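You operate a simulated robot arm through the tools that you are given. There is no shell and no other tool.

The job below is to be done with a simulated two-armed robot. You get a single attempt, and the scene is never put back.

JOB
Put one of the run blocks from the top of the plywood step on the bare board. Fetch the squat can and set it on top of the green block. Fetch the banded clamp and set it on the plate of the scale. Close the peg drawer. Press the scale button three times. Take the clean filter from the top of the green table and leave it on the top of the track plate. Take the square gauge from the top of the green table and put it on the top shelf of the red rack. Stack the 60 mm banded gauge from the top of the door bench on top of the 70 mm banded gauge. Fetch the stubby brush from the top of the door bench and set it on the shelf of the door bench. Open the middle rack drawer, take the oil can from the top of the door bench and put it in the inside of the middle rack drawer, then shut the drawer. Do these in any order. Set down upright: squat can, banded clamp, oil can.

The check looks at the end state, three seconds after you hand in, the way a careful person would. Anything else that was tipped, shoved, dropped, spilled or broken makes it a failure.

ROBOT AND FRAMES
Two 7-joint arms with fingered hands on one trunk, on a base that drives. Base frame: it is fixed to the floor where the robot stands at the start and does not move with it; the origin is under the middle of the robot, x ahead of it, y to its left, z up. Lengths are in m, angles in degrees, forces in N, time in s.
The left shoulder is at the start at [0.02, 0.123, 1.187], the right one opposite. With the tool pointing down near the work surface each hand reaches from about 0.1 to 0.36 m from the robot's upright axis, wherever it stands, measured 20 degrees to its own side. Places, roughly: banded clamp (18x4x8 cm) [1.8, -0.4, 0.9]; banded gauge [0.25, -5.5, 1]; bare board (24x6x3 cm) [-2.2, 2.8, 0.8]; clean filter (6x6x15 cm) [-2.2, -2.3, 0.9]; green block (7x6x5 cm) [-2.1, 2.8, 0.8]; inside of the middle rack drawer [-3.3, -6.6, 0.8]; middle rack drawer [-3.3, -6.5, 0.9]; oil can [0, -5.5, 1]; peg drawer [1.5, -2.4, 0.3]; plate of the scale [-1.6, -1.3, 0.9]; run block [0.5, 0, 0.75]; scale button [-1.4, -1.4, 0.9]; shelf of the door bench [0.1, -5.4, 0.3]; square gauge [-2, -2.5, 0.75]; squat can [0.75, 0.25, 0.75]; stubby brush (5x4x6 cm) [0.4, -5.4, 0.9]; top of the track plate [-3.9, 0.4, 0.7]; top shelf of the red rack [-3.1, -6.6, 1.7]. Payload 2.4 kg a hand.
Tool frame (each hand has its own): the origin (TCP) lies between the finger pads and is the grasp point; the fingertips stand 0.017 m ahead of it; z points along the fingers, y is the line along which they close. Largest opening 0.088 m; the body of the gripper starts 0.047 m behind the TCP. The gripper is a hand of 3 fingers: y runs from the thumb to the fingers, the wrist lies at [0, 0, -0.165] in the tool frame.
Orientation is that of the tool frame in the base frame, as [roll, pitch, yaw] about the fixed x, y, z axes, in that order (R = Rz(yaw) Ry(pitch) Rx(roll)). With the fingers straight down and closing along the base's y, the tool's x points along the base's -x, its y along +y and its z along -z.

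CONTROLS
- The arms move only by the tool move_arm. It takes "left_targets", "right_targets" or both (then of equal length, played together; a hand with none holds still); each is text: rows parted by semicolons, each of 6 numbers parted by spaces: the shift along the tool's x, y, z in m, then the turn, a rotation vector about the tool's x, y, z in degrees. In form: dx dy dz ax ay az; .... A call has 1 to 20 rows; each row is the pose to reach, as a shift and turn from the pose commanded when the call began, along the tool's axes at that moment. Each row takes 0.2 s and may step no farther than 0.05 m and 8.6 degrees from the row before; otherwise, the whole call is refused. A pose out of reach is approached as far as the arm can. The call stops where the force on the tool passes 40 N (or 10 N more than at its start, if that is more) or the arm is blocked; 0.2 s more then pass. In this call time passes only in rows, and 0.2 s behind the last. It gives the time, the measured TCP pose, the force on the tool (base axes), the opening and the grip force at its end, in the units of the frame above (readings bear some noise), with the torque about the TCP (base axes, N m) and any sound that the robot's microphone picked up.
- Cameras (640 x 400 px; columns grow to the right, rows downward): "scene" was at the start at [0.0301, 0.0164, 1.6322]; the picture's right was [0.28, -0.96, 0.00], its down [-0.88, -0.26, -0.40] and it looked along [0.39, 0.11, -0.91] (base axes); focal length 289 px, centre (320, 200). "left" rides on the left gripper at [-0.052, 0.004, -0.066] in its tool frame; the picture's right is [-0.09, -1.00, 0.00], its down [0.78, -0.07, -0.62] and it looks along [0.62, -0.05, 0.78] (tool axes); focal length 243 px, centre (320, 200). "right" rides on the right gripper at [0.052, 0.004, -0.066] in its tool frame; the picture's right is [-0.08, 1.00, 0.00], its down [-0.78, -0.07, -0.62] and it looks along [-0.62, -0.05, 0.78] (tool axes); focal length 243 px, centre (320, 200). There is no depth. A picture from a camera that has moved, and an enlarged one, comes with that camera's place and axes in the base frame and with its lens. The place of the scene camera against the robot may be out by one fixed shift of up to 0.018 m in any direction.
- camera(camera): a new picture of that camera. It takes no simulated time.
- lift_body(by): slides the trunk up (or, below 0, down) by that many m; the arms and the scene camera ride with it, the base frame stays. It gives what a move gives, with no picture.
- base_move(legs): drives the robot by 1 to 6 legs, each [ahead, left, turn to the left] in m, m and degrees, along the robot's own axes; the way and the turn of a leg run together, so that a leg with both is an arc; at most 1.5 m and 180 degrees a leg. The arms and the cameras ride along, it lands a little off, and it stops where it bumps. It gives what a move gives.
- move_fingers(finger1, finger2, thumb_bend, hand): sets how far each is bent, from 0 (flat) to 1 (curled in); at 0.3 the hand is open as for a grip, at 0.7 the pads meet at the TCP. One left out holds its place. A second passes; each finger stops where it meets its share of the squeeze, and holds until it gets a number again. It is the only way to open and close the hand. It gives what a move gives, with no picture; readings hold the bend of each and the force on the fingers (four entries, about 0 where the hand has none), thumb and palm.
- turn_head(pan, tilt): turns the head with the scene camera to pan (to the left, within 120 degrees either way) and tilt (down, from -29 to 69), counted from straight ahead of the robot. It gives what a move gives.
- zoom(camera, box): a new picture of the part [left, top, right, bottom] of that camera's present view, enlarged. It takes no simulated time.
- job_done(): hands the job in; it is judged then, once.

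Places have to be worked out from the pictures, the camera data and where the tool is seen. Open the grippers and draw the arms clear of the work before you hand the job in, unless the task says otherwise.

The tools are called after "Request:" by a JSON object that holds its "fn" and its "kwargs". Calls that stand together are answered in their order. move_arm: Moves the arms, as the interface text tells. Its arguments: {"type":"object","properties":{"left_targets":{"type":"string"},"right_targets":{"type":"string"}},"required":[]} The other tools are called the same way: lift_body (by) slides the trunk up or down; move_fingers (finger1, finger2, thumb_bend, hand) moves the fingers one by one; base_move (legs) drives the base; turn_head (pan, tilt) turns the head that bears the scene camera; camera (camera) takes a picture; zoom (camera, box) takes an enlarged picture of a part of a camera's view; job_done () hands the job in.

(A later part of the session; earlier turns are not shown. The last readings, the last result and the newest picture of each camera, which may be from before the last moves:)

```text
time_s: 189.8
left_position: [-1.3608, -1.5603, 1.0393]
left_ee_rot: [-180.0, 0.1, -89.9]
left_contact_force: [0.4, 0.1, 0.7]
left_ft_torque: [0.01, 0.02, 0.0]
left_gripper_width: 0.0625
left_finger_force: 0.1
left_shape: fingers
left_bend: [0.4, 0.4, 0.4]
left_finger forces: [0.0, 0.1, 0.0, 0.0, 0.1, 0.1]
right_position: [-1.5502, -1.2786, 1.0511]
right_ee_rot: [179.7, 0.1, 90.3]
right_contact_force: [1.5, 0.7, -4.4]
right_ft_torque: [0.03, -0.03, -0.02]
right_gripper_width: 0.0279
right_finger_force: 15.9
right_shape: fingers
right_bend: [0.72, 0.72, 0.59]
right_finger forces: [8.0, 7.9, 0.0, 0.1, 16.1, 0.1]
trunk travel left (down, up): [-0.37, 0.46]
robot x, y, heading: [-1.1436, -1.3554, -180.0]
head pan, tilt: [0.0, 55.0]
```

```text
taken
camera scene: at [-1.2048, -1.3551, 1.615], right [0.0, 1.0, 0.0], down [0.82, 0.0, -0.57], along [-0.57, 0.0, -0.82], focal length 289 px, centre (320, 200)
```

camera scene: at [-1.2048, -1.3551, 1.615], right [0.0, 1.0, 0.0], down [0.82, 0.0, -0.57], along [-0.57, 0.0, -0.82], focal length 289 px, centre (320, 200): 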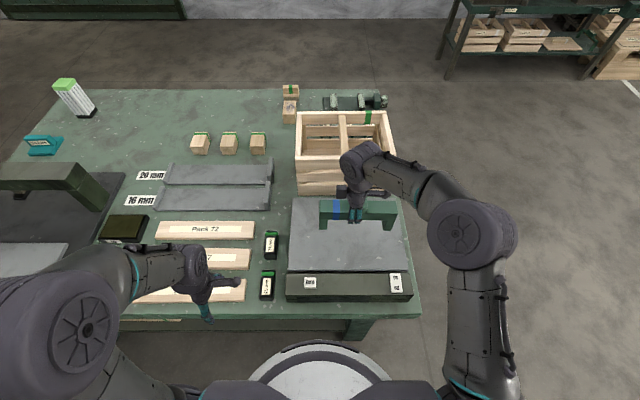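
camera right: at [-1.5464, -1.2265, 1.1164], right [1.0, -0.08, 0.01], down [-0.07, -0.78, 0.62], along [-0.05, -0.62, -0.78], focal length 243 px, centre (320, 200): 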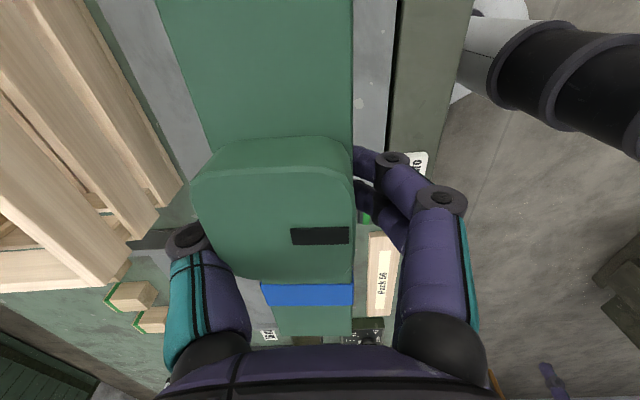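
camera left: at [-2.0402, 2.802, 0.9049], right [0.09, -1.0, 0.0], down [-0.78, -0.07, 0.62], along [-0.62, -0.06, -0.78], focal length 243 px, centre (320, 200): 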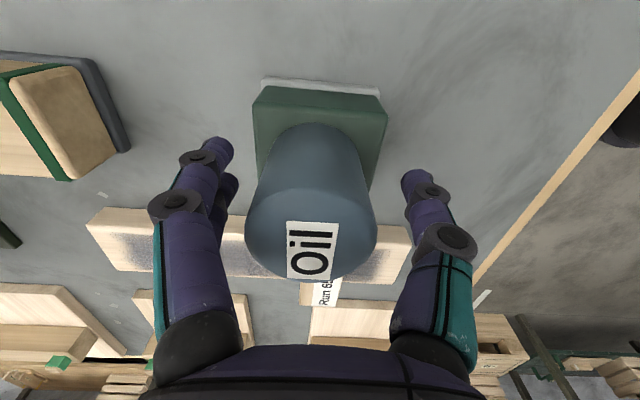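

The clamp hangs level over the plate, well inside its outline. I lower it in stages.

Request:
{"fn": "move_arm", "kwargs": {"right_targets": "0 0 0.04 0 0 0; 0 0 0.075 0 0 0; 0 0 0.09 0 0 0"}}

Request:
{"fn": "camera", "kwargs": {"camera": "right"}}

Request:
{"fn": "zoom", "kwargs": {"camera": "scene", "box": [270, 130, 450, 310]}}

```text
time_s: 190.6
left_position: [-1.3611, -1.5582, 1.0397]
left_ee_rot: [-180.0, 0.1, -89.9]
left_contact_force: [1.2, 0.6, 0.2]
left_ft_torque: [0.01, 0.01, -0.01]
left_gripper_width: 0.0623
left_finger_force: 0.0
left_shape: fingers
left_bend: [0.4, 0.4, 0.4]
left_finger forces: [0.1, 0.1, 0.1, 0.0, 0.0, 0.0]
right_position: [-1.5489, -1.2802, 0.9615]
right_ee_rot: [179.7, 0.0, 89.9]
right_contact_force: [0.2, -0.7, -3.9]
right_ft_torque: [-0.01, -0.02, -0.02]
right_gripper_width: 0.0278
right_finger_force: 16.0
right_shape: fingers
right_bend: [0.72, 0.72, 0.59]
right_finger forces: [8.0, 7.9, 0.0, 0.0, 16.0, 0.0]
trunk travel left (down, up): [-0.37, 0.46]
robot x, y, heading: [-1.1422, -1.3549, -179.8]
head pan, tilt: [0.0, 55.0]
```

```text
taken
camera right: at [-1.5448, -1.2267, 1.0268], right [1.0, -0.08, 0.01], down [-0.07, -0.78, 0.62], along [-0.05, -0.62, -0.78], focal length 243 px, centre (320, 200)
```

right: 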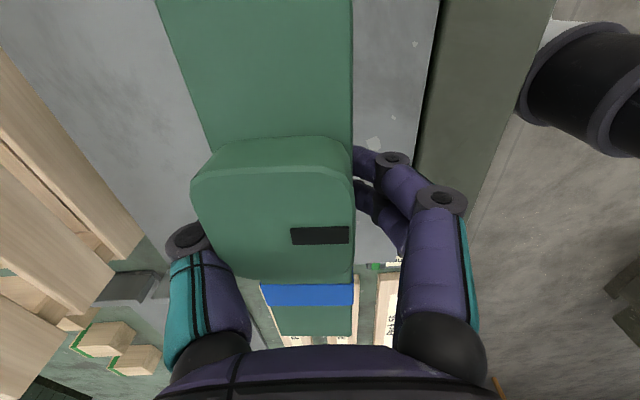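

```text
2.22 times, centred on (360, 220) of scene
camera zoom: at [-1.2049, -1.3549, 1.615], right [0.0, 1.0, 0.0], down [0.82, 0.0, -0.57], along [-0.57, 0.0, -0.82], focal length 643 px, centre (231, 156)
```

zoom: 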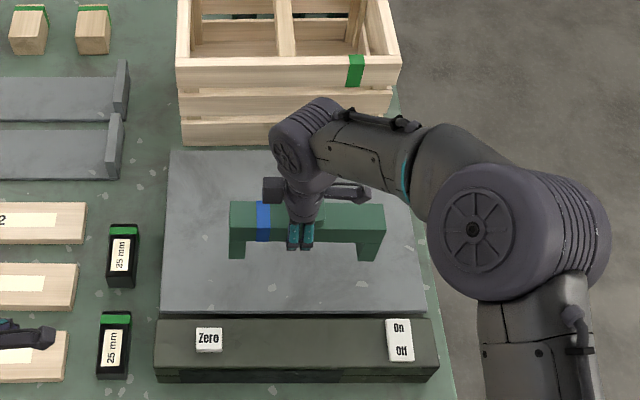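

Clamp's legs are a few cm above the plate. I lower step by step, watching the force.

Request:
{"fn": "move_arm", "kwargs": {"right_targets": "0 0 0.008 0 0 0; 0 0 0.016 0 0 0"}}

```text
time_s: 191.2
left_position: [-1.3619, -1.5593, 1.0407]
left_ee_rot: [-179.9, 0.1, -90.0]
left_contact_force: [-0.2, 0.3, -0.1]
left_ft_torque: [0.04, -0.01, 0.01]
left_gripper_width: 0.0623
left_finger_force: 0.0
left_shape: fingers
left_bend: [0.4, 0.4, 0.4]
left_finger forces: [0.0, 0.1, 0.1, 0.0, 0.0, 0.0]
right_position: [-1.5487, -1.2807, 0.9452]
right_ee_rot: [179.7, 0.1, 90.0]
right_contact_force: [-1.5, -0.1, -4.7]
right_ft_torque: [0.01, -0.06, 0.0]
right_gripper_width: 0.0278
right_finger_force: 15.9
right_shape: fingers
right_bend: [0.72, 0.72, 0.59]
right_finger forces: [7.8, 7.9, 0.1, 0.1, 16.1, 0.0]
trunk travel left (down, up): [-0.37, 0.46]
robot x, y, heading: [-1.1431, -1.3568, -180.0]
head pan, tilt: [0.0, 55.0]
```

Request:
{"fn": "move_arm", "kwargs": {"right_targets": "0 0 0.006 0 0 0"}}

Request:
{"fn": "zoom", "kwargs": {"camera": "scene", "box": [270, 130, 450, 310]}}

```text
time_s: 191.6
left_position: [-1.3626, -1.5592, 1.04]
left_ee_rot: [-179.9, 0.1, -89.9]
left_contact_force: [0.6, 0.5, 0.1]
left_ft_torque: [-0.03, 0.01, -0.01]
left_gripper_width: 0.0623
left_finger_force: 0.0
left_shape: fingers
left_bend: [0.4, 0.4, 0.4]
left_finger forces: [0.0, 0.0, 0.0, 0.1, 0.0, 0.0]
right_position: [-1.5493, -1.2788, 0.9397]
right_ee_rot: [179.6, 0.1, 90.0]
right_contact_force: [-0.3, 0.5, -3.4]
right_ft_torque: [-0.01, -0.07, 0.0]
right_gripper_width: 0.0278
right_finger_force: 15.3
right_shape: fingers
right_bend: [0.72, 0.72, 0.59]
right_finger forces: [8.0, 7.8, 0.1, 0.1, 16.0, 0.0]
trunk travel left (down, up): [-0.37, 0.46]
robot x, y, heading: [-1.1444, -1.3555, -180.1]
head pan, tilt: [0.0, 55.0]
```

```text
2.22 times, centred on (360, 220) of scene
camera zoom: at [-1.2048, -1.3548, 1.615], right [0.0, 1.0, 0.0], down [0.82, 0.0, -0.57], along [-0.57, 0.0, -0.82], focal length 643 px, centre (231, 156)
```

zoom: 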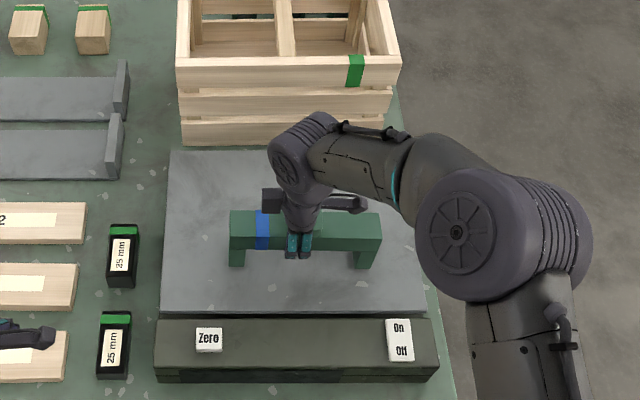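

No contact yet at 0.940; smaller steps now.

Request:
{"fn": "move_arm", "kwargs": {"right_targets": "0 0 0.005 0 0 0"}}

```text
time_s: 192.0
left_position: [-1.3627, -1.56, 1.0399]
left_ee_rot: [180.0, 0.1, -89.9]
left_contact_force: [-0.8, 0.5, 0.6]
left_ft_torque: [0.0, -0.01, 0.0]
left_gripper_width: 0.0623
left_finger_force: 0.1
left_shape: fingers
left_bend: [0.4, 0.4, 0.4]
left_finger forces: [0.1, 0.0, 0.0, 0.0, 0.0, 0.1]
right_position: [-1.5485, -1.28, 0.9346]
right_ee_rot: [179.7, 0.1, 90.0]
right_contact_force: [-0.1, -0.1, -4.6]
right_ft_torque: [0.03, 0.0, 0.0]
right_gripper_width: 0.0276
right_finger_force: 15.9
right_shape: fingers
right_bend: [0.72, 0.72, 0.59]
right_finger forces: [8.0, 7.7, 0.0, 0.0, 16.0, 0.0]
trunk travel left (down, up): [-0.37, 0.46]
robot x, y, heading: [-1.1456, -1.3554, -180.1]
head pan, tilt: [0.0, 55.0]
```

Request:
{"fn": "move_arm", "kwargs": {"right_targets": "0 0 0.005 0 0 0"}}

```text
time_s: 192.4
left_position: [-1.3616, -1.5595, 1.04]
left_ee_rot: [180.0, 0.0, -89.9]
left_contact_force: [0.0, -0.7, -0.3]
left_ft_torque: [0.01, -0.02, 0.01]
left_gripper_width: 0.0623
left_finger_force: 0.1
left_shape: fingers
left_bend: [0.4, 0.4, 0.4]
left_finger forces: [0.1, 0.0, 0.0, 0.1, 0.1, 0.1]
right_position: [-1.5476, -1.2802, 0.9305]
right_ee_rot: [179.7, 0.0, 89.9]
right_contact_force: [0.4, -0.1, 1.7]
right_ft_torque: [0.01, 0.06, -0.04]
right_gripper_width: 0.0279
right_finger_force: 16.4
right_shape: fingers
right_bend: [0.72, 0.72, 0.59]
right_finger forces: [8.5, 8.0, 0.0, 0.0, 15.8, 0.0]
trunk travel left (down, up): [-0.37, 0.46]
robot x, y, heading: [-1.144, -1.3567, -180.1]
head pan, tilt: [0.0, 55.0]
```

The clamp rests on the plate (load reversed to +1.7 N). I release it.

Request:
{"fn": "move_fingers", "kwargs": {"hand": "right", "finger1": 0.45, "finger2": 0.45, "thumb_bend": 0.4}}

Request:
{"fn": "camera", "kwargs": {"camera": "right"}}

Request:
{"fn": "zoom", "kwargs": {"camera": "scene", "box": [270, 130, 450, 310]}}

```text
time_s: 193.4
left_position: [-1.3616, -1.5597, 1.04]
left_ee_rot: [-180.0, 0.0, -89.9]
left_contact_force: [-0.1, 0.2, -0.2]
left_ft_torque: [0.03, -0.01, -0.01]
left_gripper_width: 0.0621
left_finger_force: 0.1
left_shape: fingers
left_bend: [0.4, 0.4, 0.4]
left_finger forces: [0.0, 0.0, 0.1, 0.0, 0.1, 0.1]
right_position: [-1.5484, -1.2806, 0.9296]
right_ee_rot: [179.7, 0.2, 90.0]
right_contact_force: [-0.6, 0.4, 0.7]
right_ft_torque: [-0.01, -0.04, -0.01]
right_gripper_width: 0.0564
right_finger_force: 0.1
right_shape: fingers
right_bend: [0.45, 0.45, 0.4]
right_finger forces: [0.0, 0.0, 0.0, 0.0, 0.0, 0.0]
trunk travel left (down, up): [-0.37, 0.46]
robot x, y, heading: [-1.146, -1.3508, -179.9]
head pan, tilt: [0.0, 55.0]
```

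```text
taken
camera right: at [-1.5447, -1.2266, 0.9951], right [1.0, -0.08, 0.01], down [-0.07, -0.78, 0.62], along [-0.05, -0.62, -0.78], focal length 243 px, centre (320, 200)
```

right: 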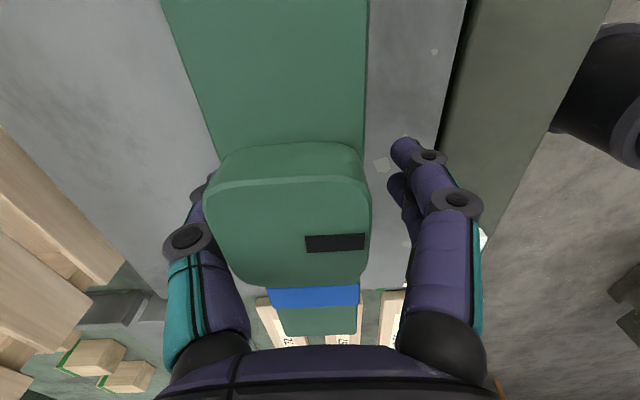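

```text
2.22 times, centred on (360, 220) of scene
camera zoom: at [-1.2044, -1.3549, 1.6151], right [0.0, 1.0, 0.0], down [0.82, 0.0, -0.57], along [-0.57, 0.0, -0.82], focal length 643 px, centre (231, 156)
```

zoom: 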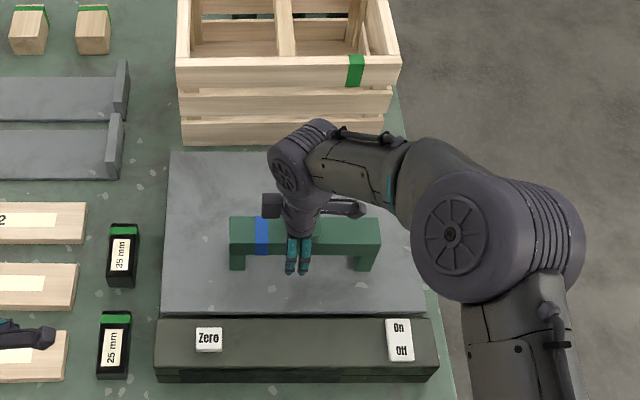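

Clamp stands free. I open the thumb fully for clearance and lift straight off.

Request:
{"fn": "move_fingers", "kwargs": {"hand": "right", "finger1": 0.35, "finger2": 0.35, "thumb_bend": 0.28}}

Request:
{"fn": "move_arm", "kwargs": {"right_targets": "0 0 -0.02 0 0 0; 0 0 -0.05 0 0 0; 0 0 -0.09 0 0 0; 0 0 -0.12 0 0 0; 0.02 0.03 -0.13 0 0 0; 0.04 0.065 -0.13 0 0 0; 0.06 0.1 -0.13 0 0 0; 0.08 0.135 -0.13 0 0 0"}}

Request:
{"fn": "camera", "kwargs": {"camera": "scene"}}

Request:
{"fn": "zoom", "kwargs": {"camera": "scene", "box": [270, 170, 450, 310]}}

```text
time_s: 194.4
left_position: [-1.3614, -1.5589, 1.0381]
left_ee_rot: [-180.0, 0.2, -89.9]
left_contact_force: [0.1, -0.5, -0.1]
left_ft_torque: [-0.03, -0.01, -0.01]
left_gripper_width: 0.0624
left_finger_force: 0.1
left_shape: fingers
left_bend: [0.4, 0.4, 0.4]
left_finger forces: [0.1, 0.0, 0.0, 0.0, 0.1, 0.1]
right_position: [-1.5496, -1.2806, 0.93]
right_ee_rot: [179.7, 0.1, 89.9]
right_contact_force: [0.3, -0.1, -0.2]
right_ft_torque: [0.02, -0.03, -0.01]
right_gripper_width: 0.0801
right_finger_force: 0.0
right_shape: fingers
right_bend: [0.35, 0.35, 0.28]
right_finger forces: [0.0, 0.0, 0.1, 0.0, 0.0, 0.0]
trunk travel left (down, up): [-0.37, 0.46]
robot x, y, heading: [-1.1469, -1.3591, -180.1]
head pan, tilt: [0.0, 55.0]
```

```text
time_s: 196.2
left_position: [-1.3609, -1.5589, 1.0402]
left_ee_rot: [179.9, 0.0, -89.9]
left_contact_force: [0.2, 1.0, 0.9]
left_ft_torque: [-0.02, 0.01, 0.01]
left_gripper_width: 0.0619
left_finger_force: 0.2
left_shape: fingers
left_bend: [0.4, 0.4, 0.4]
left_finger forces: [0.0, 0.0, 0.0, 0.1, 0.0, 0.1]
right_position: [-1.4135, -1.198, 1.0599]
right_ee_rot: [179.8, 0.1, 90.0]
right_contact_force: [-1.2, 0.1, 1.0]
right_ft_torque: [0.0, 0.04, -0.02]
right_gripper_width: 0.08
right_finger_force: 0.0
right_shape: fingers
right_bend: [0.35, 0.35, 0.28]
right_finger forces: [0.0, 0.0, 0.1, 0.1, 0.1, 0.0]
trunk travel left (down, up): [-0.37, 0.46]
robot x, y, heading: [-1.1431, -1.3526, -179.9]
head pan, tilt: [0.0, 55.0]
```

```text
taken
camera scene: at [-1.2036, -1.3544, 1.6151], right [0.0, 1.0, 0.0], down [0.82, 0.0, -0.57], along [-0.57, 0.0, -0.82], focal length 289 px, centre (320, 200)
```

scene: 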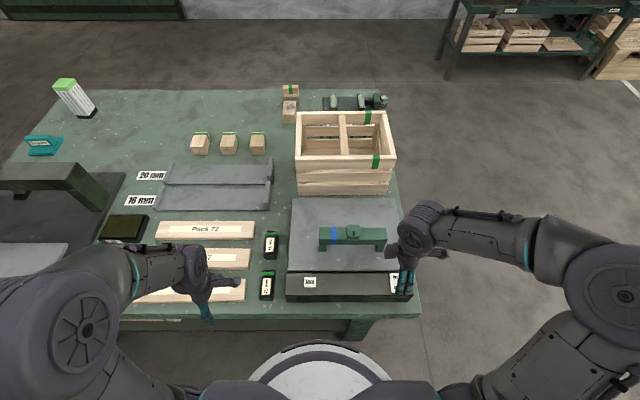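

```text
2.86 times, centred on (360, 240) of scene
camera zoom: at [-1.2036, -1.3544, 1.6151], right [0.0, 1.0, 0.0], down [0.82, 0.0, -0.57], along [-0.57, 0.0, -0.82], focal length 826 px, centre (206, 86)
```

zoom: 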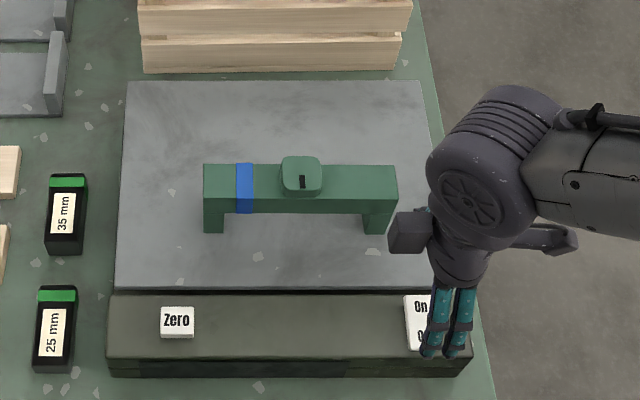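

The clamp stands upright on the plate. Now the button: I close the left hand into a pointer and move it above "Zero" at about (−1.440, −1.380).

Request:
{"fn": "move_fingers", "kwargs": {"hand": "left", "finger1": 0.7, "finger2": 0.7, "thumb_bend": 0.7}}

Request:
{"fn": "move_arm", "kwargs": {"left_targets": "-0.036 0.016 0 0 0 0; -0.072 0.032 0 0 0 0; -0.108 0.048 0 0 0 0; -0.144 0.064 0.02 0 0 0; -0.179 0.079 0.05 0 0 0; -0.179 0.079 0.07 0 0 0"}}

Request:
{"fn": "camera", "kwargs": {"camera": "left"}}

Request:
{"fn": "zoom", "kwargs": {"camera": "scene", "box": [270, 170, 450, 310]}}

```text
time_s: 197.2
left_position: [-1.362, -1.5599, 1.0396]
left_ee_rot: [180.0, 0.1, -89.9]
left_contact_force: [0.5, -0.1, 0.5]
left_ft_torque: [0.01, 0.01, 0.05]
left_gripper_width: 0.0
left_finger_force: 0.1
left_shape: fingers
left_bend: [0.7, 0.7, 0.7]
left_finger forces: [0.2, 0.0, 0.0, 0.1, 0.0, 0.0]
right_position: [-1.4143, -1.1984, 1.0589]
right_ee_rot: [179.6, 0.0, 90.0]
right_contact_force: [-0.4, -0.5, 0.2]
right_ft_torque: [-0.02, 0.01, 0.0]
right_gripper_width: 0.0804
right_finger_force: 0.0
right_shape: fingers
right_bend: [0.35, 0.35, 0.28]
right_finger forces: [0.1, 0.1, 0.1, 0.0, 0.1, 0.1]
trunk travel left (down, up): [-0.37, 0.46]
robot x, y, heading: [-1.1457, -1.3547, -180.1]
head pan, tilt: [0.0, 55.0]
```

```text
time_s: 198.6
left_position: [-1.4391, -1.3814, 0.969]
left_ee_rot: [180.0, 0.2, -89.9]
left_contact_force: [-0.3, -0.5, -0.4]
left_ft_torque: [-0.01, -0.04, 0.01]
left_gripper_width: 0.0
left_finger_force: 0.0
left_shape: fingers
left_bend: [0.7, 0.7, 0.7]
left_finger forces: [0.0, 0.1, 0.1, 0.1, 0.0, 0.0]
right_position: [-1.4141, -1.1975, 1.0596]
right_ee_rot: [179.7, 0.1, 90.0]
right_contact_force: [0.0, 0.2, -0.4]
right_ft_torque: [0.03, 0.05, -0.01]
right_gripper_width: 0.0802
right_finger_force: 0.1
right_shape: fingers
right_bend: [0.35, 0.35, 0.28]
right_finger forces: [0.0, 0.0, 0.0, 0.0, 0.0, 0.0]
trunk travel left (down, up): [-0.37, 0.46]
robot x, y, heading: [-1.1463, -1.3539, -180.0]
head pan, tilt: [0.0, 55.0]
```

```text
taken
camera left: at [-1.4441, -1.3289, 1.0345], right [1.0, 0.09, 0.0], down [0.07, -0.78, 0.62], along [0.05, -0.62, -0.79], focal length 243 px, centre (320, 200)
```

left: 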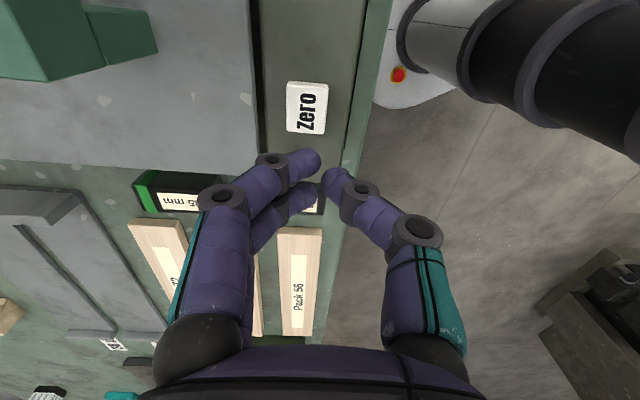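

```text
2.86 times, centred on (360, 240) of scene
camera zoom: at [-1.2043, -1.355, 1.6151], right [0.0, 1.0, 0.0], down [0.82, 0.0, -0.57], along [-0.57, 0.0, -0.82], focal length 826 px, centre (206, 86)
```

zoom: 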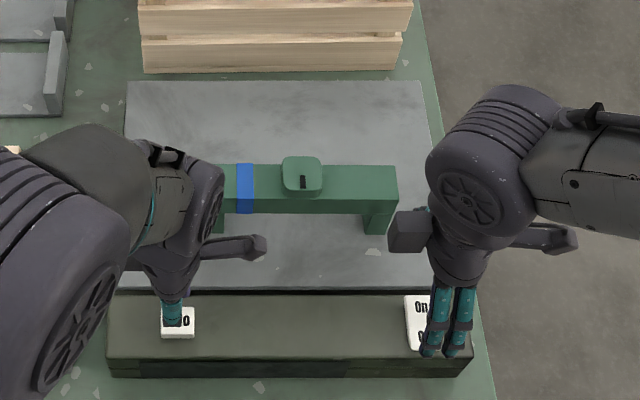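

Button centre reads (−1.449, −1.377). I align and descend to just above it.

Request:
{"fn": "move_arm", "kwargs": {"left_targets": "-0.004 0.009 0.02 0 0 0; -0.004 0.009 0.045 0 0 0"}}

Request:
{"fn": "camera", "kwargs": {"camera": "left"}}

```text
time_s: 199.2
left_position: [-1.4498, -1.3768, 0.9241]
left_ee_rot: [-180.0, 0.0, -89.9]
left_contact_force: [0.5, 0.4, -1.0]
left_ft_torque: [0.02, 0.01, 0.01]
left_gripper_width: 0.0
left_finger_force: 0.1
left_shape: fingers
left_bend: [0.7, 0.7, 0.7]
left_finger forces: [0.0, 0.0, 0.0, 0.0, 0.0, 0.0]
right_position: [-1.4147, -1.1983, 1.0585]
right_ee_rot: [179.7, 0.1, 90.1]
right_contact_force: [0.8, 0.1, -0.3]
right_ft_torque: [-0.04, 0.0, 0.01]
right_gripper_width: 0.08
right_finger_force: 0.1
right_shape: fingers
right_bend: [0.35, 0.35, 0.28]
right_finger forces: [0.0, 0.0, 0.0, 0.0, 0.0, 0.0]
trunk travel left (down, up): [-0.37, 0.46]
robot x, y, heading: [-1.1467, -1.3543, -180.0]
head pan, tilt: [0.0, 55.0]
```

```text
taken
camera left: at [-1.4533, -1.3246, 0.9907], right [1.0, 0.09, 0.0], down [0.07, -0.78, 0.62], along [0.05, -0.62, -0.78], focal length 243 px, centre (320, 200)
```

left: 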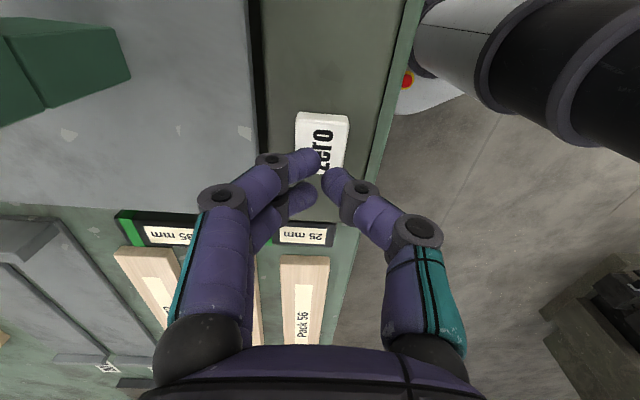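

Tips are right over the button. I press down in small increments, watching force and sound.

Request:
{"fn": "move_arm", "kwargs": {"left_targets": "0 0 0.006 0 0 0; 0 0 0.012 0 0 0"}}

```text
time_s: 199.8
left_position: [-1.4498, -1.3764, 0.9122]
left_ee_rot: [180.0, 0.3, -89.8]
left_contact_force: [0.2, -0.2, -0.8]
left_ft_torque: [-0.02, -0.01, 0.03]
left_gripper_width: 0.0001
left_finger_force: 0.1
left_shape: fingers
left_bend: [0.7, 0.7, 0.7]
left_finger forces: [0.0, 0.0, 0.0, 0.1, 0.0, 0.1]
right_position: [-1.4151, -1.1977, 1.0592]
right_ee_rot: [179.6, 0.1, 90.0]
right_contact_force: [0.3, -0.2, 0.0]
right_ft_torque: [-0.02, 0.02, 0.0]
right_gripper_width: 0.0801
right_finger_force: 0.0
right_shape: fingers
right_bend: [0.35, 0.35, 0.28]
right_finger forces: [0.0, 0.0, 0.1, 0.0, 0.0, 0.1]
trunk travel left (down, up): [-0.37, 0.46]
robot x, y, heading: [-1.1476, -1.3535, -179.9]
head pan, tilt: [0.0, 55.0]
```

Request:
{"fn": "move_arm", "kwargs": {"left_targets": "0 0 0.005 0 0 0"}}

```text
time_s: 200.2
left_position: [-1.4487, -1.3756, 0.9073]
left_ee_rot: [180.0, 0.2, -89.8]
left_contact_force: [0.4, 0.7, -0.6]
left_ft_torque: [0.02, 0.02, 0.03]
left_gripper_width: 0.0
left_finger_force: 0.0
left_shape: fingers
left_bend: [0.7, 0.7, 0.7]
left_finger forces: [0.0, 0.0, 0.0, 0.1, 0.1, 0.0]
right_position: [-1.4155, -1.197, 1.0579]
right_ee_rot: [179.7, 0.1, 89.9]
right_contact_force: [0.1, 1.1, -0.4]
right_ft_torque: [0.01, 0.02, 0.0]
right_gripper_width: 0.0802
right_finger_force: 0.1
right_shape: fingers
right_bend: [0.35, 0.35, 0.28]
right_finger forces: [0.1, 0.1, 0.1, 0.0, 0.1, 0.0]
trunk travel left (down, up): [-0.37, 0.46]
robot x, y, heading: [-1.1445, -1.3523, -179.6]
head pan, tilt: [0.0, 55.0]
```

Request:
{"fn": "move_arm", "kwargs": {"left_targets": "0 0 0.005 0 0 0"}}

Request:
{"fn": "camera", "kwargs": {"camera": "left"}}

```text
time_s: 200.6
left_position: [-1.4505, -1.3761, 0.9029]
left_ee_rot: [-180.0, 0.1, -89.9]
left_contact_force: [-0.5, -0.3, 0.4]
left_ft_torque: [-0.03, -0.03, 0.0]
left_gripper_width: 0.0
left_finger_force: 0.1
left_shape: fingers
left_bend: [0.7, 0.7, 0.7]
left_finger forces: [0.0, 0.0, 0.1, 0.1, 0.1, 0.0]
right_position: [-1.414, -1.1978, 1.0588]
right_ee_rot: [179.8, 0.2, 90.0]
right_contact_force: [-0.8, 0.8, 0.7]
right_ft_torque: [0.01, -0.01, 0.0]
right_gripper_width: 0.0802
right_finger_force: 0.0
right_shape: fingers
right_bend: [0.35, 0.35, 0.28]
right_finger forces: [0.0, 0.0, 0.0, 0.1, 0.0, 0.0]
trunk travel left (down, up): [-0.37, 0.46]
robot x, y, heading: [-1.1465, -1.3534, -180.1]
head pan, tilt: [0.0, 55.0]
```

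```text
taken
camera left: at [-1.4541, -1.3248, 0.9687], right [1.0, 0.09, 0.0], down [0.07, -0.78, 0.62], along [0.05, -0.62, -0.79], focal length 243 px, centre (320, 200)
```

left: 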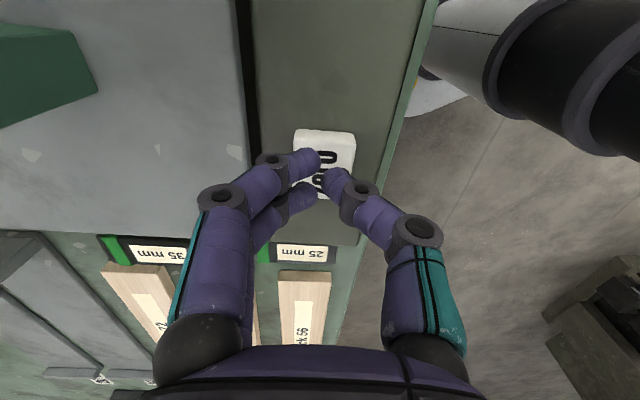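

Request:
{"fn": "move_arm", "kwargs": {"left_targets": "0 0 0.004 0 0 0"}}

```text
time_s: 201.0
left_position: [-1.449, -1.3762, 0.8998]
left_ee_rot: [-180.0, 0.1, -90.0]
left_contact_force: [0.7, 0.7, -0.5]
left_ft_torque: [0.01, 0.03, -0.02]
left_gripper_width: 0.0
left_finger_force: 0.1
left_shape: fingers
left_bend: [0.7, 0.7, 0.7]
left_finger forces: [0.1, 0.1, 0.0, 0.0, 0.1, 0.1]
right_position: [-1.4146, -1.1982, 1.0581]
right_ee_rot: [179.6, 0.0, 90.0]
right_contact_force: [-0.6, 0.6, 0.2]
right_ft_torque: [-0.02, 0.02, -0.01]
right_gripper_width: 0.0805
right_finger_force: 0.0
right_shape: fingers
right_bend: [0.35, 0.35, 0.28]
right_finger forces: [0.0, 0.0, 0.1, 0.1, 0.0, 0.0]
trunk travel left (down, up): [-0.37, 0.46]
robot x, y, heading: [-1.1445, -1.3549, -179.9]
head pan, tilt: [0.0, 55.0]
```

Request:
{"fn": "move_arm", "kwargs": {"left_targets": "0 0 0.004 0 0 0"}}

```text
time_s: 201.4
left_position: [-1.4492, -1.3766, 0.8951]
left_ee_rot: [179.9, 0.1, -90.0]
left_contact_force: [-0.4, -0.3, 1.4]
left_ft_torque: [0.01, 0.0, -0.02]
left_gripper_width: 0.0
left_finger_force: 0.1
left_shape: fingers
left_bend: [0.7, 0.7, 0.7]
left_finger forces: [0.1, 0.1, 0.1, 0.0, 0.8, 0.0]
right_position: [-1.4139, -1.1979, 1.0588]
right_ee_rot: [179.7, 0.1, 90.0]
right_contact_force: [-1.2, 0.4, -0.8]
right_ft_torque: [0.02, 0.0, 0.02]
right_gripper_width: 0.0801
right_finger_force: 0.0
right_shape: fingers
right_bend: [0.35, 0.35, 0.28]
right_finger forces: [0.1, 0.1, 0.1, 0.0, 0.0, 0.0]
trunk travel left (down, up): [-0.37, 0.46]
robot x, y, heading: [-1.1449, -1.3558, -180.1]
head pan, tilt: [0.0, 55.0]
```

Contact begins (1.4 N). I push a bit further to actuate.

Request:
{"fn": "move_arm", "kwargs": {"left_targets": "0 0 0.003 0 0 0"}}

```text
time_s: 201.8
left_position: [-1.4499, -1.3749, 0.892]
left_ee_rot: [-180.0, 0.1, -89.8]
left_contact_force: [0.6, 0.5, 1.8]
left_ft_torque: [0.03, -0.03, 0.0]
left_gripper_width: 0.0001
left_finger_force: 0.7
left_shape: fingers
left_bend: [0.7, 0.7, 0.7]
left_finger forces: [0.2, 0.3, 0.0, 0.0, 2.0, 0.0]
right_position: [-1.4134, -1.1975, 1.0575]
right_ee_rot: [179.8, 0.2, 90.0]
right_contact_force: [-0.2, -1.0, -0.1]
right_ft_torque: [-0.01, 0.03, 0.03]
right_gripper_width: 0.0802
right_finger_force: 0.1
right_shape: fingers
right_bend: [0.35, 0.35, 0.28]
right_finger forces: [0.0, 0.0, 0.1, 0.0, 0.0, 0.0]
trunk travel left (down, up): [-0.37, 0.46]
robot x, y, heading: [-1.1431, -1.3575, -180.2]
head pan, tilt: [0.0, 55.0]
heard: click
```

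A click — press one. I release fully upward and press again.

Request:
{"fn": "move_arm", "kwargs": {"left_targets": "0 0 -0.006 0 0 0; 0 0 -0.014 0 0 0"}}

Request:
{"fn": "move_arm", "kwargs": {"left_targets": "0 0 0.006 0 0 0; 0 0 0.011 0 0 0; 0 0 0.0143 0 0 0"}}

```text
time_s: 202.4
left_position: [-1.4494, -1.3766, 0.9057]
left_ee_rot: [-179.9, 0.2, -90.0]
left_contact_force: [0.3, -0.1, -0.3]
left_ft_torque: [-0.03, 0.02, 0.01]
left_gripper_width: 0.0001
left_finger_force: 0.0
left_shape: fingers
left_bend: [0.7, 0.7, 0.7]
left_finger forces: [0.0, 0.0, 0.0, 0.0, 0.0, 0.0]
right_position: [-1.4133, -1.1978, 1.0594]
right_ee_rot: [179.7, 0.1, 89.9]
right_contact_force: [0.5, 0.6, 0.0]
right_ft_torque: [0.01, 0.02, -0.01]
right_gripper_width: 0.0802
right_finger_force: 0.0
right_shape: fingers
right_bend: [0.35, 0.35, 0.28]
right_finger forces: [0.0, 0.0, 0.0, 0.0, 0.0, 0.0]
trunk travel left (down, up): [-0.37, 0.46]
robot x, y, heading: [-1.1423, -1.355, -180.0]
head pan, tilt: [0.0, 55.0]
```

```text
time_s: 203.2
left_position: [-1.4493, -1.3759, 0.8906]
left_ee_rot: [179.9, 0.1, -89.9]
left_contact_force: [-0.5, -1.4, 4.3]
left_ft_torque: [0.0, -0.01, -0.02]
left_gripper_width: 0.0002
left_finger_force: 2.1
left_shape: fingers
left_bend: [0.7, 0.7, 0.7]
left_finger forces: [1.1, 1.2, 0.0, 0.1, 2.4, 0.0]
right_position: [-1.4159, -1.1988, 1.0583]
right_ee_rot: [179.7, 0.1, 89.9]
right_contact_force: [-0.1, 0.0, 0.4]
right_ft_torque: [-0.05, 0.03, -0.02]
right_gripper_width: 0.0802
right_finger_force: 0.1
right_shape: fingers
right_bend: [0.35, 0.35, 0.28]
right_finger forces: [0.0, 0.0, 0.0, 0.0, 0.0, 0.0]
trunk travel left (down, up): [-0.37, 0.46]
robot x, y, heading: [-1.1452, -1.3559, -180.1]
head pan, tilt: [0.0, 55.0]
heard: click
```

Second click heard. I release and press a third time.

Request:
{"fn": "move_arm", "kwargs": {"left_targets": "0 0 -0.006 0 0 0; 0 0 -0.015 0 0 0"}}

Request:
{"fn": "move_arm", "kwargs": {"left_targets": "0 0 0.006 0 0 0; 0 0 0.011 0 0 0; 0 0 0.0152 0 0 0"}}

```text
time_s: 203.8
left_position: [-1.4483, -1.3763, 0.9057]
left_ee_rot: [180.0, 0.0, -89.9]
left_contact_force: [0.2, -0.5, -0.1]
left_ft_torque: [-0.01, -0.01, -0.01]
left_gripper_width: 0.0
left_finger_force: 0.2
left_shape: fingers
left_bend: [0.7, 0.7, 0.7]
left_finger forces: [0.0, 0.0, 0.1, 0.0, 0.0, 0.0]
right_position: [-1.4146, -1.1987, 1.0591]
right_ee_rot: [179.6, 0.1, 90.0]
right_contact_force: [-0.2, 0.5, -0.4]
right_ft_torque: [-0.01, -0.03, -0.01]
right_gripper_width: 0.0801
right_finger_force: 0.1
right_shape: fingers
right_bend: [0.35, 0.35, 0.28]
right_finger forces: [0.1, 0.1, 0.0, 0.0, 0.0, 0.1]
trunk travel left (down, up): [-0.37, 0.46]
robot x, y, heading: [-1.144, -1.352, -180.1]
head pan, tilt: [0.0, 55.0]
```

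```text
time_s: 204.6
left_position: [-1.4489, -1.3765, 0.8907]
left_ee_rot: [179.9, 0.0, -89.8]
left_contact_force: [0.3, 0.6, 2.0]
left_ft_torque: [0.0, 0.02, 0.0]
left_gripper_width: 0.0
left_finger_force: 1.5
left_shape: fingers
left_bend: [0.7, 0.7, 0.7]
left_finger forces: [0.4, 0.7, 0.1, 0.0, 1.4, 0.0]
right_position: [-1.4139, -1.1978, 1.0585]
right_ee_rot: [179.7, 0.1, 90.0]
right_contact_force: [-1.0, 0.4, 0.4]
right_ft_torque: [-0.02, -0.01, 0.0]
right_gripper_width: 0.0801
right_finger_force: 0.1
right_shape: fingers
right_bend: [0.35, 0.35, 0.28]
right_finger forces: [0.0, 0.0, 0.1, 0.0, 0.0, 0.0]
trunk travel left (down, up): [-0.37, 0.46]
robot x, y, heading: [-1.1401, -1.3533, -180.1]
head pan, tilt: [0.0, 55.0]
heard: click
```

Three clicks registered. I raise the left hand away from the button and return it to its carrying pose, then reopen the fingers.

Request:
{"fn": "move_arm", "kwargs": {"left_targets": "0 0 -0.03 0 0 0; 0 0 -0.07 0 0 0; 0.02 -0.01 -0.11 0 0 0; 0.05 -0.025 -0.14 0 0 0; 0.085 -0.04 -0.15 0 0 0; 0.12 -0.055 -0.15 0 0 0; 0.155 -0.07 -0.15 0 0 0; 0.18 -0.085 -0.15 0 0 0"}}

Request:
{"fn": "zoom", "kwargs": {"camera": "scene", "box": [270, 170, 450, 310]}}

Request:
{"fn": "zoom", "kwargs": {"camera": "scene", "box": [0, 60, 220, 200]}}

```text
time_s: 206.4
left_position: [-1.3651, -1.554, 1.0408]
left_ee_rot: [-180.0, 0.3, -90.0]
left_contact_force: [0.3, 0.2, 0.3]
left_ft_torque: [0.01, -0.01, -0.02]
left_gripper_width: 0.0002
left_finger_force: 0.0
left_shape: fingers
left_bend: [0.7, 0.7, 0.7]
left_finger forces: [0.0, 0.1, 0.0, 0.0, 0.0, 0.0]
right_position: [-1.414, -1.1984, 1.0594]
right_ee_rot: [179.7, 0.1, 90.0]
right_contact_force: [0.5, 0.5, -0.1]
right_ft_torque: [-0.01, 0.06, 0.0]
right_gripper_width: 0.0803
right_finger_force: 0.1
right_shape: fingers
right_bend: [0.35, 0.35, 0.28]
right_finger forces: [0.0, 0.0, 0.1, 0.0, 0.1, 0.1]
trunk travel left (down, up): [-0.37, 0.46]
robot x, y, heading: [-1.1495, -1.3514, -179.9]
head pan, tilt: [0.0, 55.0]
```

```text
2.86 times, centred on (360, 240) of scene
camera zoom: at [-1.204, -1.3551, 1.6151], right [0.0, 1.0, 0.0], down [0.82, 0.0, -0.57], along [-0.57, 0.0, -0.82], focal length 826 px, centre (206, 86)
```

zoom: 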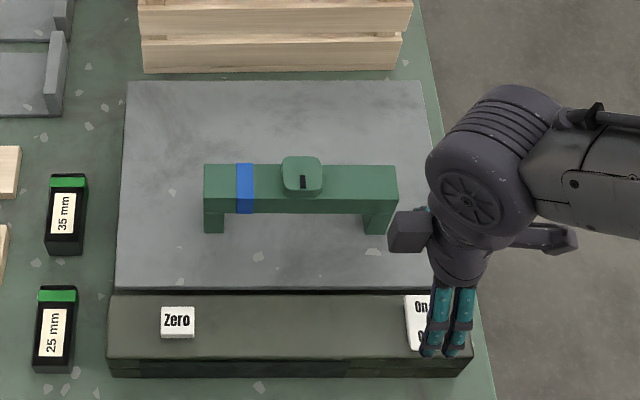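

```text
2.86 times, centred on (110, 130) of scene
camera zoom: at [-1.204, -1.3551, 1.6151], right [0.0, 1.0, 0.0], down [0.82, 0.0, -0.57], along [-0.57, 0.0, -0.82], focal length 826 px, centre (920, 400)
```

zoom: 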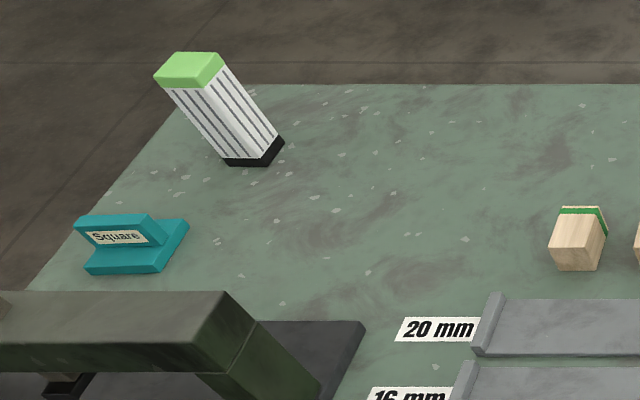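

Three presses done and the clamp is undisturbed. The teal "Square" gauge is at about (−1.98, −2.40) and the filter at (−2.18, −2.34), both near the table's south edge (y≈−2.52). I drive around to the south side and face +y.

Request:
{"fn": "base_move", "kwargs": {"legs": [[-0.35, 0, 0], [0, 0.9, 0], [0, 0.85, 0], [1.3, 0, 0], [0, 0, -90]]}}

Request:
{"fn": "move_fingers", "kwargs": {"hand": "left", "finger1": 0.3, "finger2": 0.3, "thumb_bend": 0.3}}

Request:
{"fn": "camera", "kwargs": {"camera": "scene"}}

```text
time_s: 227.0
left_position: [-2.3363, -2.8363, 1.0414]
left_ee_rot: [179.9, 0.1, 179.1]
left_contact_force: [-0.3, 0.3, 0.1]
left_ft_torque: [0.02, 0.0, 0.03]
left_gripper_width: 0.0
left_finger_force: 0.1
left_shape: fingers
left_bend: [0.7, 0.7, 0.7]
left_finger forces: [0.0, 0.0, 0.0, 0.0, 0.0, 0.0]
right_position: [-1.9803, -2.7927, 1.0595]
right_ee_rot: [179.7, 0.1, -0.9]
right_contact_force: [0.3, -0.1, 0.2]
right_ft_torque: [0.0, 0.02, -0.01]
right_gripper_width: 0.0801
right_finger_force: 0.0
right_shape: fingers
right_bend: [0.35, 0.35, 0.28]
right_finger forces: [0.1, 0.1, 0.1, 0.1, 0.1, 0.0]
trunk travel left (down, up): [-0.37, 0.46]
robot x, y, heading: [-2.1419, -3.0614, 89.2]
head pan, tilt: [0.0, 55.0]
```

```text
time_s: 228.0
left_position: [-2.3379, -2.8352, 1.041]
left_ee_rot: [180.0, 0.2, 179.1]
left_contact_force: [-0.8, 0.0, -0.6]
left_ft_torque: [0.03, 0.0, 0.05]
left_gripper_width: 0.0841
left_finger_force: 0.0
left_shape: fingers
left_bend: [0.3, 0.3, 0.3]
left_finger forces: [0.1, 0.1, 0.0, 0.1, 0.0, 0.1]
right_position: [-1.9806, -2.7916, 1.0586]
right_ee_rot: [179.7, 0.0, -1.0]
right_contact_force: [0.5, 0.9, -0.1]
right_ft_torque: [0.0, -0.02, -0.02]
right_gripper_width: 0.0804
right_finger_force: 0.0
right_shape: fingers
right_bend: [0.35, 0.35, 0.28]
right_finger forces: [0.0, 0.1, 0.1, 0.0, 0.0, 0.0]
trunk travel left (down, up): [-0.37, 0.46]
robot x, y, heading: [-2.1417, -3.0596, 89.0]
head pan, tilt: [0.0, 55.0]
```

```text
taken
camera scene: at [-2.148, -3.007, 1.6151], right [1.0, -0.02, 0.0], down [-0.01, -0.82, -0.57], along [0.01, 0.57, -0.82], focal length 289 px, centre (320, 200)
```

scene: 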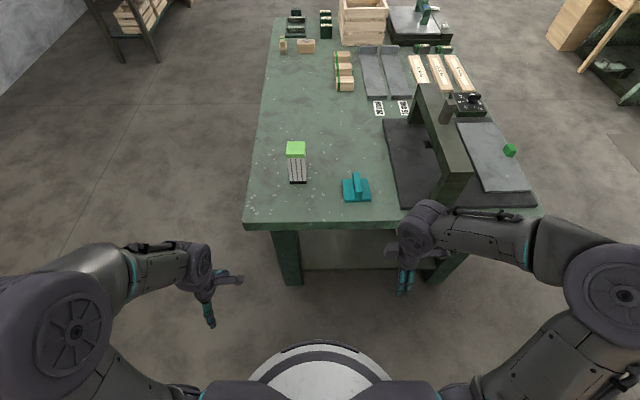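

Filter (about −2.215, −2.36) and gauge (about −2.015, −2.44) are ahead left and right. I move in.

Request:
{"fn": "base_move", "kwargs": {"legs": [[0.26, -0.03, 1.0]]}}

Request:
{"fn": "camera", "kwargs": {"camera": "scene"}}

Request:
{"fn": "zoom", "kwargs": {"camera": "scene", "box": [250, 140, 430, 260]}}

```text
time_s: 229.9
left_position: [-2.3067, -2.5773, 1.0415]
left_ee_rot: [-179.9, 0.1, 179.8]
left_contact_force: [0.2, -0.6, -0.3]
left_ft_torque: [-0.01, -0.02, -0.01]
left_gripper_width: 0.0842
left_finger_force: 0.1
left_shape: fingers
left_bend: [0.3, 0.3, 0.3]
left_finger forces: [0.0, 0.0, 0.0, 0.1, 0.1, 0.0]
right_position: [-1.9498, -2.5303, 1.0576]
right_ee_rot: [179.7, 0.1, -0.4]
right_contact_force: [-0.3, 0.4, 0.1]
right_ft_torque: [-0.03, 0.02, -0.01]
right_gripper_width: 0.0803
right_finger_force: 0.0
right_shape: fingers
right_bend: [0.35, 0.35, 0.28]
right_finger forces: [0.0, 0.0, 0.1, 0.1, 0.0, 0.0]
trunk travel left (down, up): [-0.37, 0.46]
robot x, y, heading: [-2.1105, -2.7979, 89.5]
head pan, tilt: [0.0, 55.0]
```

```text
taken
camera scene: at [-2.1157, -2.7457, 1.615], right [1.0, -0.01, 0.0], down [0.0, -0.82, -0.57], along [0.0, 0.57, -0.82], focal length 289 px, centre (320, 200)
```

scene: 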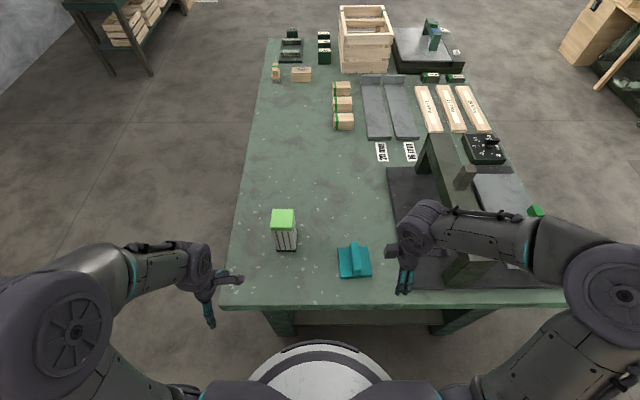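

```text
3.33 times, centred on (340, 200) of scene
camera zoom: at [-2.1157, -2.7457, 1.615], right [1.0, -0.01, 0.0], down [0.0, -0.82, -0.57], along [0.0, 0.57, -0.82], focal length 964 px, centre (253, 200)
```

zoom: 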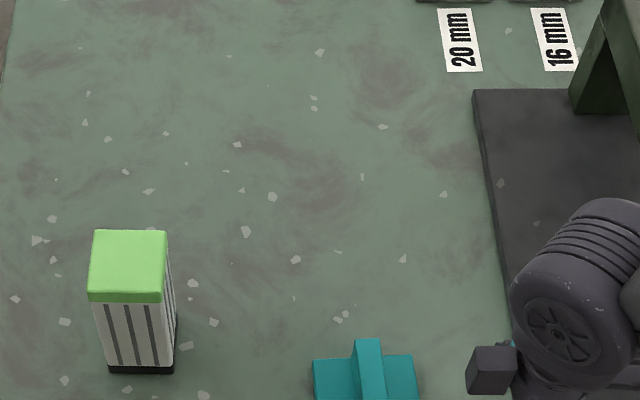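

Filter centre ≈ (−2.214, −2.354), top ≈ 0.965. I open the left hand wider and move it above the filter.

Request:
{"fn": "move_fingers", "kwargs": {"hand": "left", "finger1": 0.25, "finger2": 0.25, "thumb_bend": 0.25}}

Request:
{"fn": "move_arm", "kwargs": {"left_targets": "-0.0155 0.0372 -0.02 0 0 0; -0.031 0.0744 -0.03 0 0 0; -0.0465 0.1116 -0.03 0 0 0; -0.062 0.1488 -0.03 0 0 0; -0.0775 0.186 -0.03 0 0 0; -0.093 0.2233 -0.03 0 0 0"}}

Request:
{"fn": "camera", "kwargs": {"camera": "left"}}

Request:
{"fn": "camera", "kwargs": {"camera": "scene"}}

```text
time_s: 230.9
left_position: [-2.3064, -2.5788, 1.0411]
left_ee_rot: [-180.0, 0.1, 179.7]
left_contact_force: [0.7, 0.2, 0.7]
left_ft_torque: [0.03, 0.0, -0.01]
left_gripper_width: 0.091
left_finger_force: 0.1
left_shape: fingers
left_bend: [0.25, 0.25, 0.25]
left_finger forces: [0.0, 0.1, 0.0, 0.0, 0.0, 0.0]
right_position: [-1.9513, -2.531, 1.0581]
right_ee_rot: [179.7, 0.2, -0.3]
right_contact_force: [-0.5, 0.3, -0.1]
right_ft_torque: [0.0, 0.03, -0.05]
right_gripper_width: 0.0802
right_finger_force: 0.0
right_shape: fingers
right_bend: [0.35, 0.35, 0.28]
right_finger forces: [0.1, 0.0, 0.0, 0.0, 0.0, 0.0]
trunk travel left (down, up): [-0.37, 0.46]
robot x, y, heading: [-2.1103, -2.7974, 89.5]
head pan, tilt: [0.0, 55.0]
```

```text
time_s: 232.3
left_position: [-2.212, -2.354, 1.0716]
left_ee_rot: [-179.9, 0.1, 179.7]
left_contact_force: [-0.1, 0.5, 0.0]
left_ft_torque: [-0.01, -0.03, 0.05]
left_gripper_width: 0.0912
left_finger_force: 0.2
left_shape: fingers
left_bend: [0.25, 0.25, 0.25]
left_finger forces: [0.0, 0.0, 0.0, 0.1, 0.0, 0.0]
right_position: [-1.9503, -2.5288, 1.0576]
right_ee_rot: [179.7, 0.1, -0.3]
right_contact_force: [1.4, 0.3, -0.1]
right_ft_torque: [0.02, -0.01, 0.03]
right_gripper_width: 0.0803
right_finger_force: 0.0
right_shape: fingers
right_bend: [0.35, 0.35, 0.28]
right_finger forces: [0.0, 0.1, 0.1, 0.0, 0.0, 0.0]
trunk travel left (down, up): [-0.37, 0.46]
robot x, y, heading: [-2.1107, -2.799, 89.8]
head pan, tilt: [0.0, 55.0]
```

```text
taken
camera left: at [-2.1601, -2.3507, 1.1362], right [0.08, -1.0, 0.0], down [-0.78, -0.06, 0.62], along [-0.62, -0.05, -0.78], focal length 243 px, centre (320, 200)
```

left: 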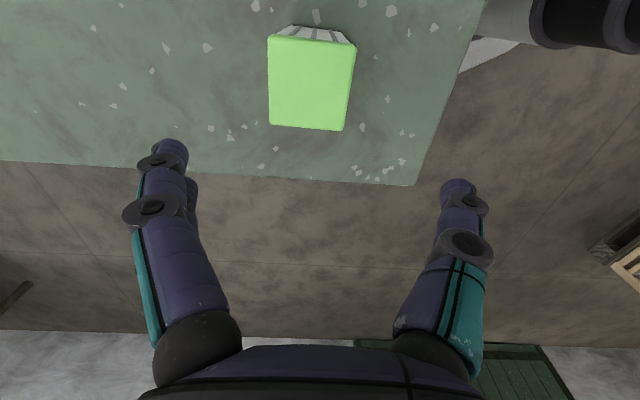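

```text
taken
camera scene: at [-2.1156, -2.7461, 1.615], right [1.0, -0.01, 0.0], down [0.0, -0.82, -0.57], along [0.0, 0.57, -0.82], focal length 289 px, centre (320, 200)
```

scene: 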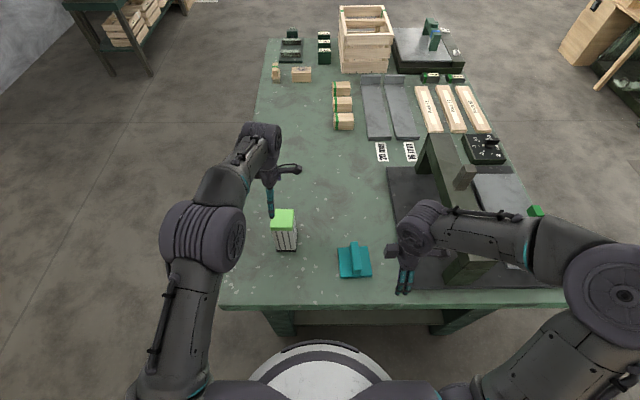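

Filter top centre reads (−2.2025, −2.347). I correct and lower to z≈0.995, staying above it.

Request:
{"fn": "move_arm", "kwargs": {"left_targets": "-0.0095 0.007 0.03 0 0 0; -0.0095 0.007 0.06 0 0 0"}}

Request:
{"fn": "camera", "kwargs": {"camera": "left"}}

```text
time_s: 232.9
left_position: [-2.2027, -2.349, 1.01]
left_ee_rot: [-179.9, 0.1, 179.7]
left_contact_force: [0.0, 0.8, -0.1]
left_ft_torque: [0.01, -0.03, -0.03]
left_gripper_width: 0.0912
left_finger_force: 0.0
left_shape: fingers
left_bend: [0.25, 0.25, 0.25]
left_finger forces: [0.0, 0.0, 0.0, 0.0, 0.0, 0.0]
right_position: [-1.9515, -2.5299, 1.0586]
right_ee_rot: [179.7, 0.2, -0.3]
right_contact_force: [0.6, 0.6, -0.7]
right_ft_torque: [-0.01, -0.03, 0.02]
right_gripper_width: 0.0802
right_finger_force: 0.1
right_shape: fingers
right_bend: [0.35, 0.35, 0.28]
right_finger forces: [0.0, 0.0, 0.1, 0.0, 0.0, 0.1]
trunk travel left (down, up): [-0.37, 0.46]
robot x, y, heading: [-2.1053, -2.7979, 89.7]
head pan, tilt: [0.0, 55.0]
```

```text
taken
camera left: at [-2.1504, -2.3442, 1.0763], right [0.08, -1.0, 0.0], down [-0.78, -0.06, 0.62], along [-0.62, -0.05, -0.79], focal length 243 px, centre (320, 200)
```

left: 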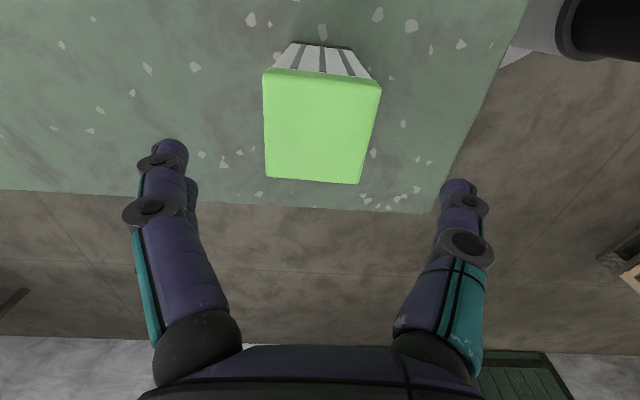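

Well aligned (centre ≈ (−2.2045, −2.348), top ≈ 0.95). I descend around the filter to z≈0.918.

Request:
{"fn": "move_arm", "kwargs": {"left_targets": "0.001 0.001 0.03 0 0 0; 0.001 0.001 0.06 0 0 0; 0.001 0.001 0.08 0 0 0; 0.001 0.001 0.092 0 0 0"}}

Request:
{"fn": "camera", "kwargs": {"camera": "left"}}

```text
time_s: 233.9
left_position: [-2.2051, -2.3473, 0.9209]
left_ee_rot: [179.9, 0.1, 179.7]
left_contact_force: [0.0, -0.8, 5.8]
left_ft_torque: [-0.15, 0.0, 0.01]
left_gripper_width: 0.0929
left_finger_force: 3.0
left_shape: fingers
left_bend: [0.25, 0.25, 0.25]
left_finger forces: [0.3, 0.6, 0.0, 0.0, 4.3, 0.1]
right_position: [-1.9498, -2.5301, 1.0584]
right_ee_rot: [179.8, 0.1, -0.4]
right_contact_force: [0.6, 0.7, -0.4]
right_ft_torque: [-0.04, -0.01, 0.01]
right_gripper_width: 0.0802
right_finger_force: 0.1
right_shape: fingers
right_bend: [0.35, 0.35, 0.28]
right_finger forces: [0.0, 0.1, 0.0, 0.0, 0.0, 0.0]
trunk travel left (down, up): [-0.37, 0.46]
robot x, y, heading: [-2.107, -2.7989, 89.7]
head pan, tilt: [0.0, 55.0]
```

```text
taken
camera left: at [-2.1515, -2.3431, 0.9872], right [0.08, -1.0, 0.0], down [-0.78, -0.06, 0.62], along [-0.62, -0.05, -0.79], focal length 243 px, centre (320, 200)
```

left: 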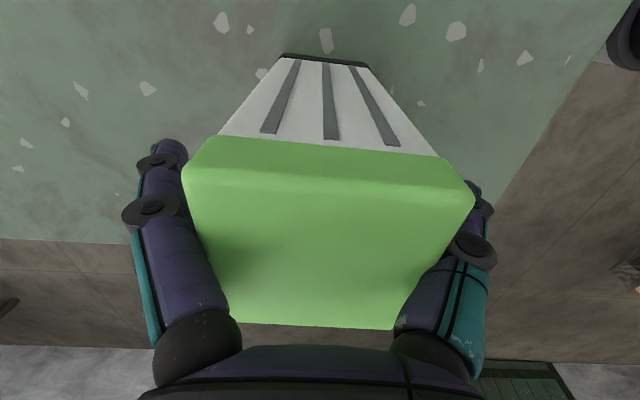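

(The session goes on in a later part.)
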